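You operate a simulated robot arm through the tools that you are given. There is no shell and no other tool. Be economical: measure what you need, move in short steps, check, and stop when the job is done.

Carry out the task below with a simulated robot arm. There is one attempt and no reset: what you move stays moved.

TASK
Stack the 25 W white bulb from the top of the trestle table on top of the 40 W white bulb.

It is judged by the outcome, as a careful person would: the job done as asked, and still so three seconds after it is handed in. It fails if anything else is knocked over, pushed out of place, dropped, spilled or broken.

THE ROBOT
A 7-joint arm with a two-finger parallel gripper, fixed in place. Base frame: the origin is at the foot of the arm, x ahead of it, y to its left, z up; the work surface is at about z = 0.76. Lengths are in m, angles in rad, forces in N, time in s.
With the tool pointing down near the work surface it reaches from about 0.2 to 0.68 m from the base axis. Its first joint turns from -1.152 to 1.152 rad. Payload 2.4 kg.
Tool frame: the origin (TCP) lies between the finger pads and is the grasp point; the fingertips stand 0.03 m ahead of it; z points along the fingers, y is the line along which they close. The gripper opens to 0.094 m. The fingers are 0.028 m wide and 0.01 m thick; the gripper's body (0.05 by 0.096 m) begins 0.055 m behind the TCP.
Orientation is that of the tool frame in the base frame, as a unit quaternion [x, y, z, w]. With the fingers straight down and closing along the base's y, the tool's x points along the base's -x, its y along +y and its z along -z.

THE INTERFACE
- The arm moves only by the tool apply_moves. Its argument "commands" is a list of rows, each an object of numbers (a shift or turn left out is 0, a gripper value left out holds the last): "dx", "dy", "dz": the shift along the tool's x, y, z in cm; "ax", "ay", "az": the turn, a rotation vector about the tool's x, y, z in rad; "hand": the gripper command, from -1 (fully open) to 1 (shut), values between in proportion. In form: [{"dx": .., "dy": .., "dz": .., "ax": .., "ay": .., "az": .., "hand": ..}, ...]. A call has 1 to 10 rows; each row is the pose to reach, as a shift and turn from the pose commanded when the call began, along the tool's axes at that moment. A row lasts 0.2 s, in which the tool goes at most 0.05 m and 0.15 rad; a call with a longer step from one row to the next is refused whole, and so is a gripper value outside its range. A pose out of reach is approached as far as the arm can. The call stops where the force on the tool passes 40 N (or 10 N more than at its start, if that is more) or the arm is blocked; 0.2 s more then pass. The fingers move at their own pace (about 0.153 m/s each) and stop on an object; they squeeze with about 43 N. The grip force told is the motor's: it shows also when the fingers shut on nothing. Time passes only in rows, and 0.2 s behind the last, so rows that repeat a pose let the fingers close. It gives the time, the measured TCP pose, the force on the tool (base axes), the opening and the grip force at its end, in the units of the frame above (readings bear some noise).
- Cameras (640 x 400 px; columns grow to the right, rows downward): "scene" is fixed at [0.0232, 0.4606, 1.4512]; the picture's right is [-0.88, -0.47, 0.00], its down [-0.23, 0.43, -0.87] and it looks along [0.41, -0.77, -0.49] (base axes); focal length 318 px, centre (320, 200). "wrist" rides on the gripper at [-0.037, 0, -0.058] in the tool frame; the picture's right is [0.00, -1.00, 0.00], its down [0.97, 0.00, -0.24] and it looks along [0.24, 0.00, 0.97] (tool axes); focal length 218 px, centre (320, 200).
- grab_frame(camera): a new picture of that camera. No time passes.
- probe_pixels(camera, pixels): there is no depth. For up to 12 entries [column, row, z] of the newest picture of that camera ("zoom" is the newest enlarged one), the place [x, y] in the base frame at which the ray of that pixel passes the height z, good to about 0.003 m. No time passes.
- inspect(camera, box): a new picture of the part [left, top, right, bottom] of that camera's present view, enlarged. No time passes.
- hand_in(): hands the job in; it is judged then, once.

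Work in short steps. Measure before you move; look again where a grasp or a placing could have gone wrong, and mend it. You have 60 turns and 22 pictures in all, the two below and enlarged ones among them. Open the gripper and draw the arm clear of the work before you hand the job in, unless the task says otherwise; then end with one line.

The tools are called after "Request:" by a JSON object that holds its "fn" and its "kwargs". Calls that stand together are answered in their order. apply_moves: Moves the arm, as the interface text tells. Its arguments: {"type":"object","properties":{"commands":{"type":"array","items":{"type":"object","properties":{"dx":{"type":"number"},"dy":{"type":"number"},"dz":{"type":"number"},"ax":{"type":"number"},"ay":{"type":"number"},"az":{"type":"number"},"hand":{"type":"number"}}}}},"required":["commands"]} The other tools are called the same way: grab_frame (camera) takes a picture; probe_pixels (camera, pixels) gives the place at which the rays of pixels pass given heights; inspect (camera, box) takes an enlarged picture of a part of a camera's view; hand_in () hands the job in.

At the start:

```text
time_s: 0.0
tcp_pos: [0.4129, -0.1898, 1.1441]
orientation: [-0.001, 1.0, 0.0, 0.0]
force: [0.6, 0.0, 1.0]
finger_gap: 0.0938
grasp_force: 0.1
```

scene: 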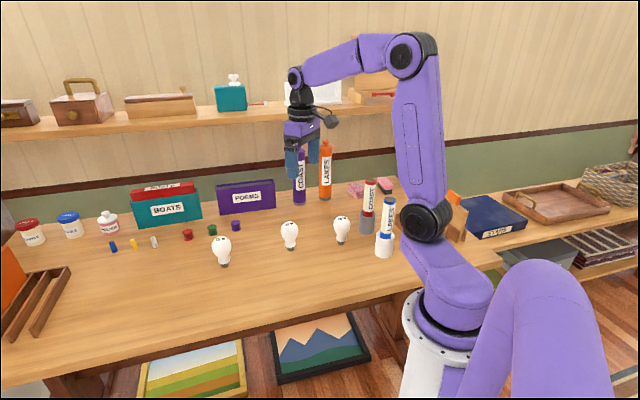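
wrist: 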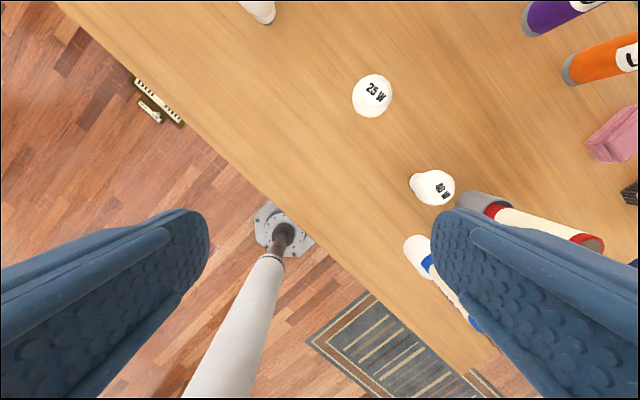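

The scene shows three white bulbs at about (222,250), (290,235) and (342,229). I'll enlarge them to read the labels and shapes.

Request:
{"fn": "inspect", "kwargs": {"camera": "scene", "box": [190, 190, 410, 290]}}

Request:
{"fn": "inspect", "kwargs": {"camera": "wrist", "box": [220, 0, 520, 240]}}

```text
2.91 times, centred on (300, 240) of scene
```

zoom: 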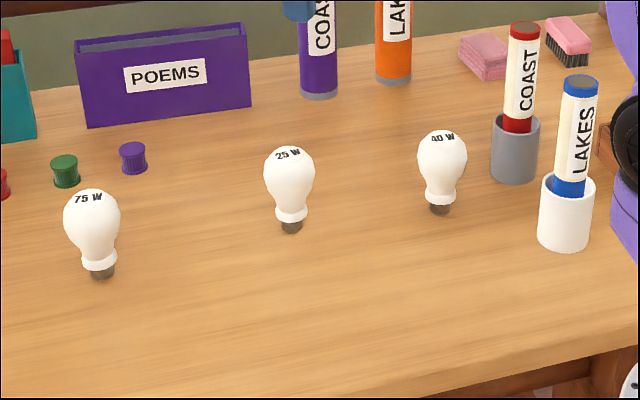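

```text
1.67 times, centred on (370, 120) of wrist
```

zoom: 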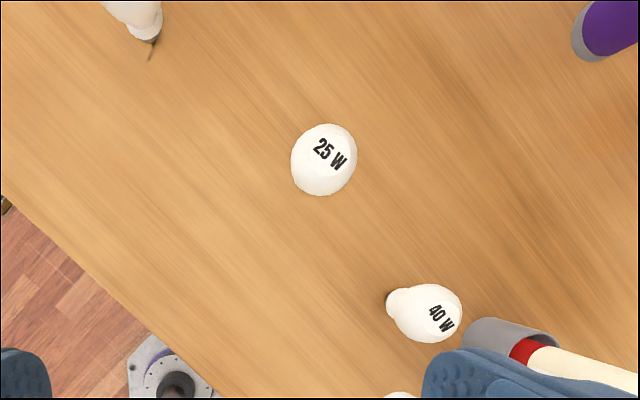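

The middle bulb is 25 W and the right one is 40 W. Next I'll probe their bases and tops.

Request:
{"fn": "probe_pixels", "kwargs": {"camera": "scene", "pixels": [[290.2, 249.5, 0.76], [341.2, 243, 0.76], [223.5, 266, 0.76], [289.8, 232, 0.82], [341.9, 226, 0.82], [298.5, 232, 0.82], [281, 232, 0.82], [350.3, 226, 0.82], [333.3, 226, 0.82], [367, 230, 0.76], [384, 252, 0.76]]}}

Request:
{"fn": "probe_pixels", "kwargs": {"camera": "wrist", "pixels": [[372, 96, 0.82], [436, 188, 0.82], [415, 182, 0.765], [372, 96, 0.85], [438, 188, 0.85]]}}

```text
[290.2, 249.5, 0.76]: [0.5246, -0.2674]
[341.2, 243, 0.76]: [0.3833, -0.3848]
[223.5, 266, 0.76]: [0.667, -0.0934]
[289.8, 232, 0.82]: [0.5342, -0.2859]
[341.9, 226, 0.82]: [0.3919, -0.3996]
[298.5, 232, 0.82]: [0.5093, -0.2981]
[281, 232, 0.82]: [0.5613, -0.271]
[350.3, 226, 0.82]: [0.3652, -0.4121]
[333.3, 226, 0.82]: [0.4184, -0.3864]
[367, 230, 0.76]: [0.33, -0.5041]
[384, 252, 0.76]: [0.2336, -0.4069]
```

```text
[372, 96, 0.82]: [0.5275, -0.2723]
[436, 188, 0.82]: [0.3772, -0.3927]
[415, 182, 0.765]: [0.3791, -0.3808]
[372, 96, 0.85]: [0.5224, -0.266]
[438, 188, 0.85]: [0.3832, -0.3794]
```

25 W stands at about (0.525, -0.268) and 40 W at about (0.382, -0.384); both are roughly 0.11 tall with globes about 0.056 wide. I move above the 25 W bulb, with the tips clear of its top at about 0.87, then look.

Request:
{"fn": "apply_moves", "kwargs": {"commands": [{"dx": -2.25, "dy": -1.56, "dz": 2.8, "hand": -1}, {"dx": -4.5, "dy": -3.12, "dz": 5.6}, {"dx": -6.75, "dy": -4.7, "dz": 8.4}, {"dx": -9, "dy": -6.24, "dz": 11.2}, {"dx": -11.2, "dy": -7.8, "dz": 14}, {"dx": -11.2, "dy": -7.8, "dz": 17}, {"dx": -11.2, "dy": -7.8, "dz": 17}]}}

Request:
{"fn": "grab_frame", "kwargs": {"camera": "wrist"}}

Request:
{"fn": "inspect", "kwargs": {"camera": "scene", "box": [220, 130, 420, 280]}}

```text
time_s: 1.6
tcp_pos: [0.5258, -0.2681, 0.9739]
orientation: [-0.001, 1.0, 0.0, 0.0]
force: [-0.5, 0.0, -0.4]
finger_gap: 0.094
grasp_force: 0.0
```

```text
17 pictures are left
```

wrist: 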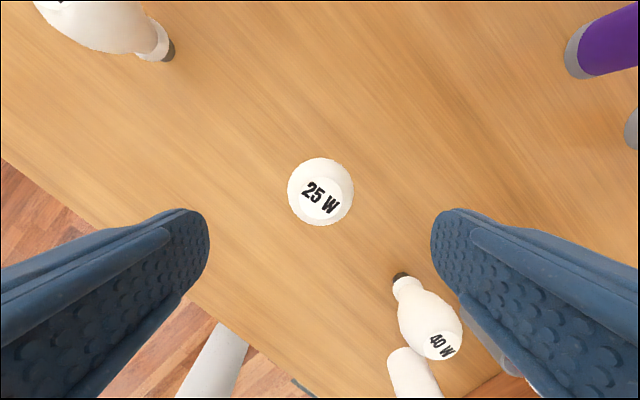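

```text
2.67 times, centred on (320, 205) of scene
```

zoom: 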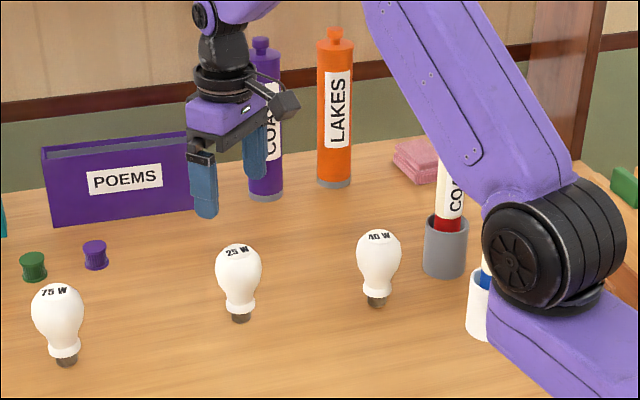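

The 25 W bulb is centred between the fingers, with its outline centre at (320.5,191) and flat top near (321,200). I'll probe for precise centres.

Request:
{"fn": "probe_pixels", "kwargs": {"camera": "wrist", "pixels": [[320.5, 191, 0.83], [321, 200, 0.868], [441, 346, 0.868], [287.5, 191, 0.83], [353.5, 191, 0.83], [400, 277, 0.762]]}}

Request:
{"fn": "probe_pixels", "kwargs": {"camera": "zoom", "pixels": [[238, 247, 0.868], [380, 233, 0.868], [240, 319, 0.762], [376, 303, 0.762], [358, 260, 0.835], [401, 260, 0.835]]}}

```text
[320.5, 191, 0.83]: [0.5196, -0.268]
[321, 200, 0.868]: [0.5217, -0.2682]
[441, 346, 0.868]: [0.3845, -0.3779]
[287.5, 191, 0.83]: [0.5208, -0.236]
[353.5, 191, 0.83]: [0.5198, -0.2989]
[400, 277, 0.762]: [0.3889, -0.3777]
```

```text
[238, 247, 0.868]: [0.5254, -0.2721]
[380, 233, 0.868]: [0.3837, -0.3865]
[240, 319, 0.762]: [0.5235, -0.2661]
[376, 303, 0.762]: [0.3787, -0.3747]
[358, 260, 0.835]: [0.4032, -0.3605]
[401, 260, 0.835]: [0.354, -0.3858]
```

The 25 W axis is at about (0.522, -0.268). I'll descend to its widest part, z≈0.835, keeping the hand open.

Request:
{"fn": "apply_moves", "kwargs": {"commands": [{"dx": 0.35, "dz": 3, "hand": -1}, {"dx": 0.35, "dz": 6}, {"dx": 0.35, "dz": 9}, {"dx": 0.35, "dz": 12}, {"dx": 0.35, "dz": 13.9}, {"dx": 0.35, "dz": 13.9}]}}

Request:
{"fn": "grab_frame", "kwargs": {"camera": "wrist"}}

Request:
{"fn": "inspect", "kwargs": {"camera": "scene", "box": [240, 180, 360, 270]}}

```text
time_s: 3.0
tcp_pos: [0.5238, -0.2674, 0.8339]
orientation: [0.0, 1.0, 0.0, 0.001]
force: [0.2, -0.2, 0.5]
finger_gap: 0.0939
grasp_force: 0.0
```

```text
15 pictures are left
```

wrist: 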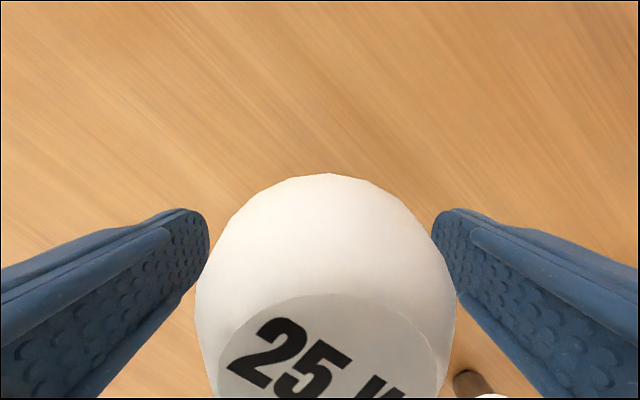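

```text
4.44 times, centred on (300, 225) of scene
```

zoom: 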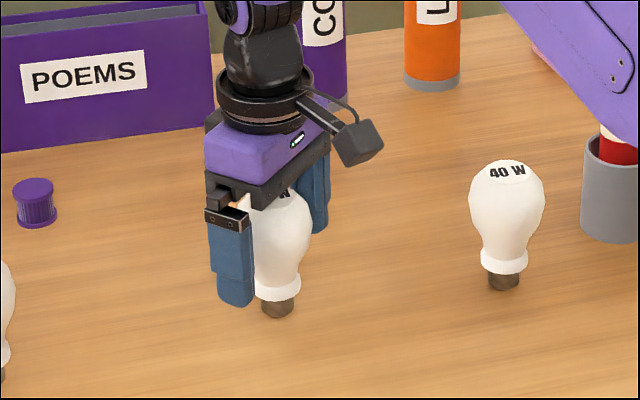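

The fingers straddle the globe without contact. I'll check its centre before closing.

Request:
{"fn": "probe_pixels", "kwargs": {"camera": "wrist", "pixels": [[327, 399, 0.868], [325, 293, 0.868], [326, 293, 0.865], [325, 173, 0.835], [325, 173, 0.825], [195, 300, 0.835], [455, 300, 0.835]]}}

Request:
{"fn": "probe_pixels", "kwargs": {"camera": "zoom", "pixels": [[503, 285, 0.76], [507, 174, 0.868], [507, 174, 0.862], [475, 174, 0.868], [540, 174, 0.868], [277, 312, 0.76]]}}

```text
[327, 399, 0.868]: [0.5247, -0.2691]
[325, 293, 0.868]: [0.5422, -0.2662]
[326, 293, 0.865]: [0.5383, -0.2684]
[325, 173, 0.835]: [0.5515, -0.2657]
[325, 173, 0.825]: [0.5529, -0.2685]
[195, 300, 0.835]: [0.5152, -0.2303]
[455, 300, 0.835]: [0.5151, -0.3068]
```

```text
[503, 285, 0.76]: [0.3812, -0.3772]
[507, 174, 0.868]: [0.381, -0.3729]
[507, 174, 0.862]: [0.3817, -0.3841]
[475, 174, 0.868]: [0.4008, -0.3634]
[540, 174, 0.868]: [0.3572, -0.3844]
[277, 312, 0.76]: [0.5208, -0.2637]
```

The centre matches the TCP at x≈0.524, y≈-0.268, so I close on it.

Request:
{"fn": "apply_moves", "kwargs": {"commands": [{"hand": -0.3}, {"hand": 0}, {"hand": 0.3}, {"hand": 1}, {"hand": 1}, {"hand": 1}]}}

Request:
{"fn": "grab_frame", "kwargs": {"camera": "wrist"}}

```text
time_s: 4.4
tcp_pos: [0.5218, -0.2673, 0.8345]
orientation: [-0.001, 1.0, 0.0, 0.001]
force: [0.1, 0.7, -0.8]
finger_gap: 0.059
grasp_force: 17.9
```

```text
13 pictures are left
```

wrist: 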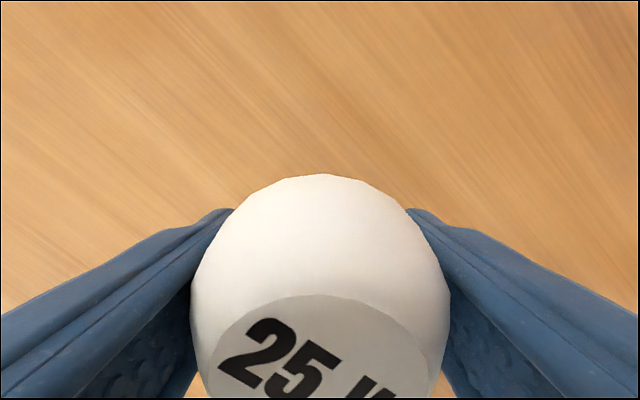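

The bulb is gripped with a 0.059 gap and still upright. I lift it straight up.

Request:
{"fn": "apply_moves", "kwargs": {"commands": [{"dz": -0.5}, {"dz": -2}, {"dz": -4}, {"dz": -7}, {"dz": -10}, {"dz": -13}, {"dz": -16}, {"dz": -16}]}}

Request:
{"fn": "grab_frame", "kwargs": {"camera": "wrist"}}

Request:
{"fn": "inspect", "kwargs": {"camera": "scene", "box": [220, 130, 420, 260]}}

```text
time_s: 6.2
tcp_pos: [0.5231, -0.2683, 0.9957]
orientation: [0.0, 1.0, 0.0, 0.0]
force: [-0.1, -0.2, -0.7]
finger_gap: 0.0589
grasp_force: 17.8
```

```text
12 pictures are left
```

wrist: 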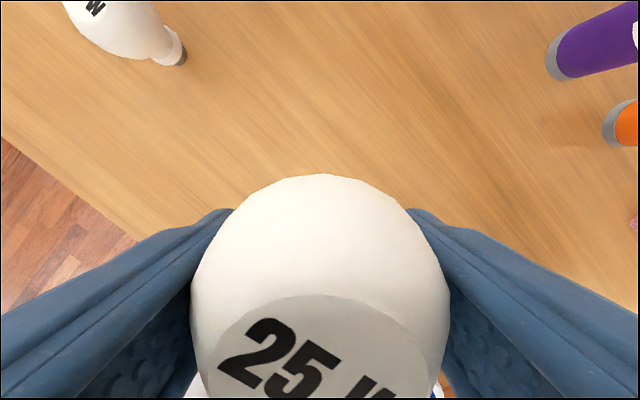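

```text
3.08 times, centred on (320, 195) of scene
```

zoom: 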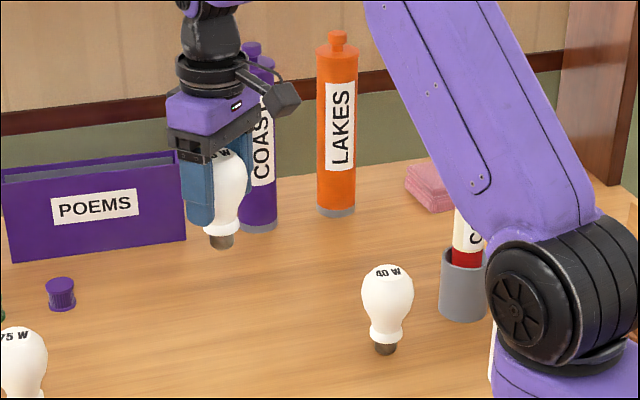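

It is held upright with its base at about z 0.921. I carry it beyond the 40 W bulb to (0.33, -0.375, 1.02), so the wrist camera can see the 40 W's flat top ahead of the held bulb and centre it accurately.

Request:
{"fn": "apply_moves", "kwargs": {"commands": [{"dz": -2.5}, {"dx": 2, "dy": -1.1, "dz": -2.5}, {"dx": 5, "dy": -2.8, "dz": -2.5}, {"dx": 8, "dy": -4.5, "dz": -2.5}, {"dx": 11, "dy": -6.2, "dz": -2.5}, {"dx": 14, "dy": -7.8, "dz": -2.5}, {"dx": 17, "dy": -9.5, "dz": -2.5}, {"dx": 19.3, "dy": -10.7, "dz": -2.5}, {"dx": 19.3, "dy": -10.7, "dz": -2.5}]}}

Request:
{"fn": "grab_frame", "kwargs": {"camera": "wrist"}}

Request:
{"fn": "grab_frame", "kwargs": {"camera": "scene"}}

```text
time_s: 8.2
tcp_pos: [0.3287, -0.3746, 1.0203]
orientation: [0.0, 1.0, 0.0, 0.0]
force: [-0.8, -0.8, -0.3]
finger_gap: 0.0591
grasp_force: 17.8
```

```text
10 pictures are left
```

wrist: 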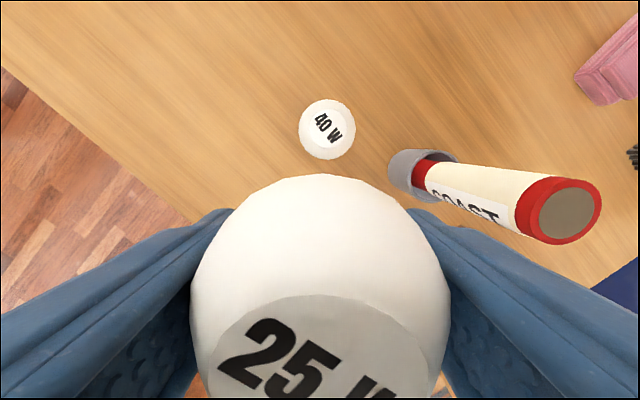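

```text
9 pictures are left
```

scene: 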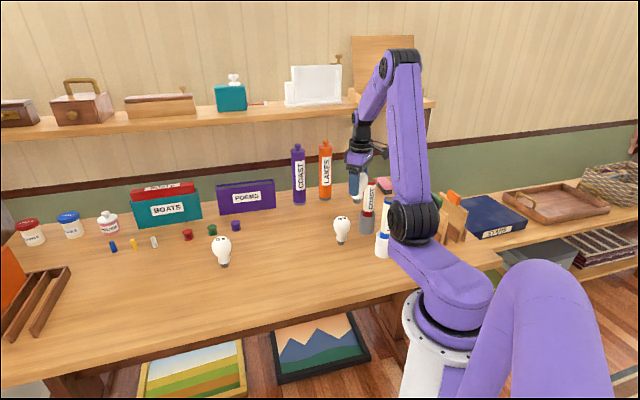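

The wrist sees the 40 W top at about (328,128). I'll enlarge it for the centre.

Request:
{"fn": "inspect", "kwargs": {"camera": "wrist", "box": [280, 90, 376, 165]}}

```text
5.33 times, centred on (328, 128) of wrist
```

zoom: 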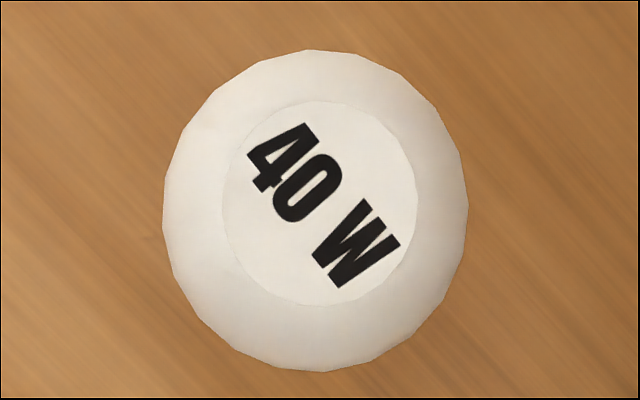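

Request:
{"fn": "probe_pixels", "kwargs": {"camera": "zoom", "pixels": [[319.5, 203, 0.866], [319.5, 203, 0.872], [319.5, 203, 0.86], [315.5, 211, 0.834], [222, 203, 0.866], [417, 203, 0.866], [320, 101, 0.866], [320, 305, 0.866], [163, 211, 0.834], [468, 211, 0.834]]}}

Request:
{"fn": "probe_pixels", "kwargs": {"camera": "wrist", "pixels": [[327.9, 128.6, 0.866], [327.9, 128.6, 0.866], [327.2, 130.1, 0.834]]}}

```text
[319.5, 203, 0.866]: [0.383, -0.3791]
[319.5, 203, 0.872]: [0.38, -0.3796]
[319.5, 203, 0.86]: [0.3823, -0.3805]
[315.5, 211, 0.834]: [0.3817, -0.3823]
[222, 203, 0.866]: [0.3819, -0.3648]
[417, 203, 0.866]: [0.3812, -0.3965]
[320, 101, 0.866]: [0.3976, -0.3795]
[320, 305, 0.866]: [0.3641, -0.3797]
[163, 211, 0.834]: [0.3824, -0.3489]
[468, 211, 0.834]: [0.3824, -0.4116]
```

```text
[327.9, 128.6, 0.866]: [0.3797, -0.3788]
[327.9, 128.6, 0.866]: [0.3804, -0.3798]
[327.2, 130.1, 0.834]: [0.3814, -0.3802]
```

The 40 W centre comes to about (0.382, -0.381), and the held bulb's axis is within 1 mm of the TCP. I move above it and down to TCP z≈0.955, which leaves a gap of about 1.5 cm, then check.

Request:
{"fn": "apply_moves", "kwargs": {"commands": [{"dx": -1.7, "dy": -0.2}, {"dx": -3.5, "dy": -0.45}, {"dx": -5.2, "dy": -0.64}, {"dx": -5.2, "dy": -0.64, "dz": 2}, {"dx": -5.2, "dy": -0.64, "dz": 4.5}, {"dx": -5.2, "dy": -0.64, "dz": 6.5}, {"dx": -5.2, "dy": -0.64, "dz": 6.5}]}}

Request:
{"fn": "inspect", "kwargs": {"camera": "scene", "box": [294, 180, 390, 255]}}

```text
time_s: 9.8
tcp_pos: [0.3822, -0.3804, 0.9551]
orientation: [0.0, 1.0, 0.0, 0.0]
force: [0.6, 0.0, -0.3]
finger_gap: 0.059
grasp_force: 18.2
```

```text
5.33 times, centred on (342, 218) of scene
```

zoom: 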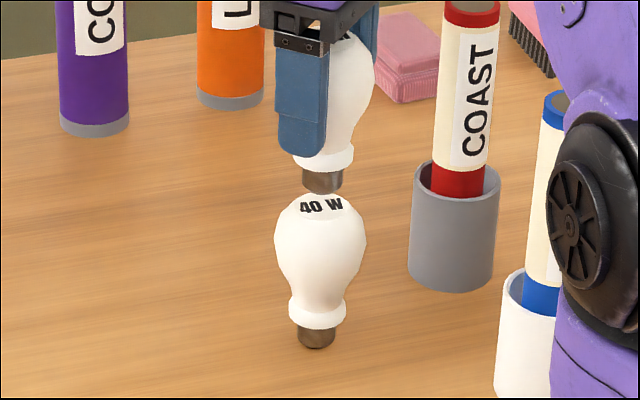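

The metal base at (322,185) lines up in column with the flat top centre at (322,206), with a gap of about 1.6 cm. I lower it slowly by 1.2 cm.

Request:
{"fn": "apply_moves", "kwargs": {"commands": [{"dz": 0.4}, {"dz": 0.8}, {"dz": 1.1}, {"dz": 1.2}, {"dz": 1.2}]}}

Request:
{"fn": "inspect", "kwargs": {"camera": "scene", "box": [318, 195, 366, 232]}}

```text
time_s: 11.0
tcp_pos: [0.3817, -0.381, 0.9423]
orientation: [0.0, 1.0, 0.0, 0.001]
force: [-0.3, 0.1, -1.3]
finger_gap: 0.0592
grasp_force: 18.2
```

```text
10.81 times, centred on (342, 214) of scene
```

zoom: 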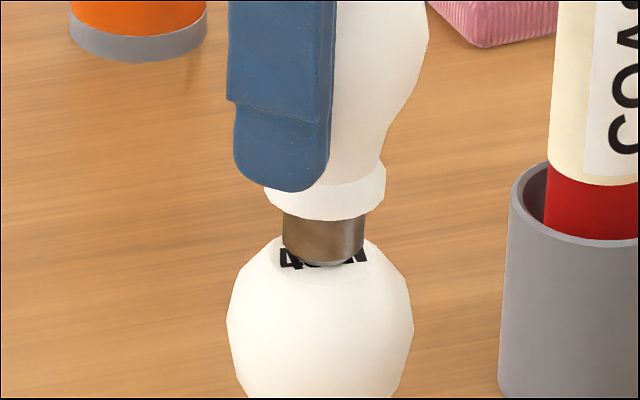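

The base is centred over the flat top (323 versus 320, about 1 mm off), with a few mm of gap left. I lower in small steps, watching the force.

Request:
{"fn": "apply_moves", "kwargs": {"commands": [{"dz": 0.1}, {"dz": 0.2}, {"dz": 0.2}]}}

```text
time_s: 11.8
tcp_pos: [0.3793, -0.3809, 0.9404]
orientation: [0.001, 1.0, 0.0, 0.0]
force: [-0.4, 0.6, 0.0]
finger_gap: 0.0592
grasp_force: 17.7
```

Request:
{"fn": "apply_moves", "kwargs": {"commands": [{"dz": 0.1}, {"dz": 0.1}]}}

Request:
{"fn": "inspect", "kwargs": {"camera": "scene", "box": [318, 195, 366, 232]}}

```text
time_s: 12.4
tcp_pos: [0.3822, -0.3812, 0.9402]
orientation: [0.001, 1.0, 0.0, 0.0]
force: [-0.9, 0.0, 5.2]
finger_gap: 0.0591
grasp_force: 17.9
```

```text
10.81 times, centred on (342, 214) of scene
```

zoom: 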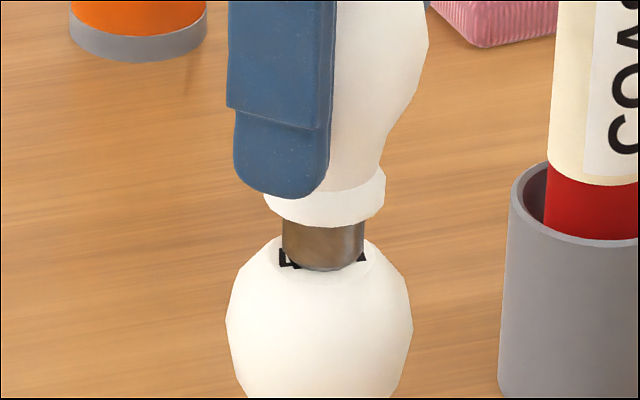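

Contact is made at 5 N, with the base resting within the flat top. I ease the press by half a millimetre and open the fingers gradually.

Request:
{"fn": "apply_moves", "kwargs": {"commands": [{"dz": -0.05, "hand": 1}, {"dz": -0.05, "hand": -0.15}, {"dz": -0.05, "hand": -0.25}, {"dz": -0.05, "hand": -0.32}, {"dz": -0.05, "hand": -0.4}, {"dz": -0.05, "hand": -0.6}, {"dz": -0.05, "hand": -0.8}, {"dz": -0.05, "hand": -1}, {"dz": -0.05, "hand": -1}]}}

Request:
{"fn": "inspect", "kwargs": {"camera": "scene", "box": [294, 180, 390, 255]}}

Request:
{"fn": "grab_frame", "kwargs": {"camera": "wrist"}}

```text
time_s: 14.4
tcp_pos: [0.3809, -0.3807, 0.9394]
orientation: [0.0, 1.0, 0.0, 0.001]
force: [0.1, 0.6, 0.1]
finger_gap: 0.0941
grasp_force: 0.0
```

```text
5.33 times, centred on (342, 218) of scene
```

zoom: 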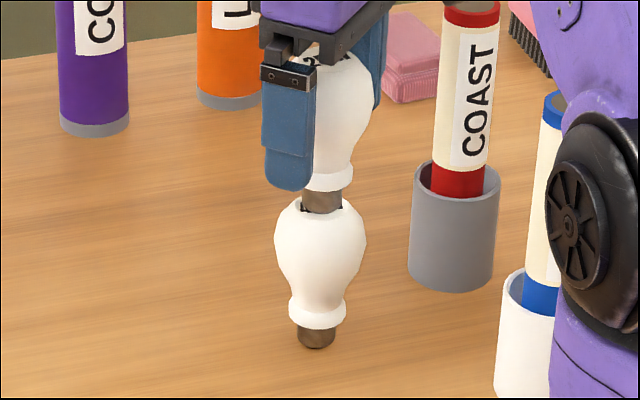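

```text
3 pictures are left
```

wrist: 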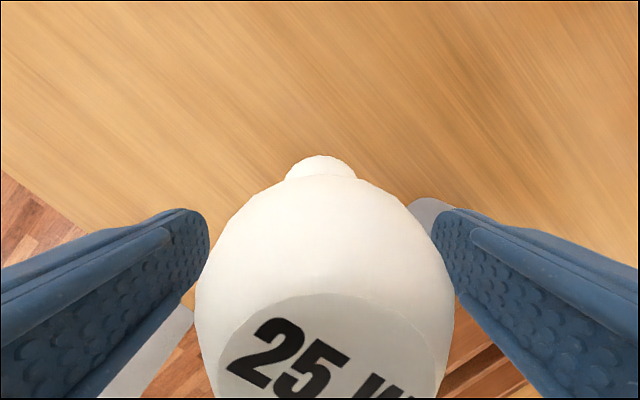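

The bulb stands released and upright, and the fingers are clear on both sides. I withdraw straight up.

Request:
{"fn": "apply_moves", "kwargs": {"commands": [{"dz": -1.5}, {"dz": -3.5}, {"dz": -6}, {"dz": -9}, {"dz": -12}, {"dz": -15}, {"dz": -18}, {"dz": -18}, {"dz": -18}]}}

Request:
{"fn": "inspect", "kwargs": {"camera": "scene", "box": [190, 150, 430, 280]}}

```text
time_s: 16.4
tcp_pos: [0.3808, -0.3819, 1.1195]
orientation: [-0.001, 1.0, 0.001, 0.0]
force: [0.0, -0.5, 0.4]
finger_gap: 0.0942
grasp_force: 0.0
```

```text
2.67 times, centred on (310, 215) of scene
```

zoom: 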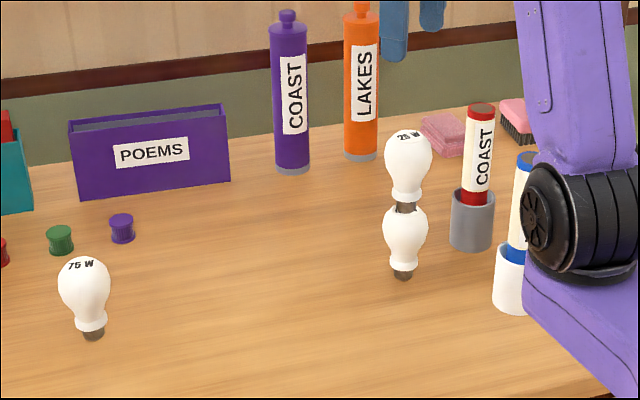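

The 25 W bulb stands upright on the 40 W bulb, the arm is clear, and nothing else has moved. I'm handing in.

Request:
{"fn": "hand_in", "kwargs": {}}

```text
The job is handed in.
```

The 25 W bulb is stacked upright on the 40 W bulb, the gripper is open and clear, and nothing else was disturbed.
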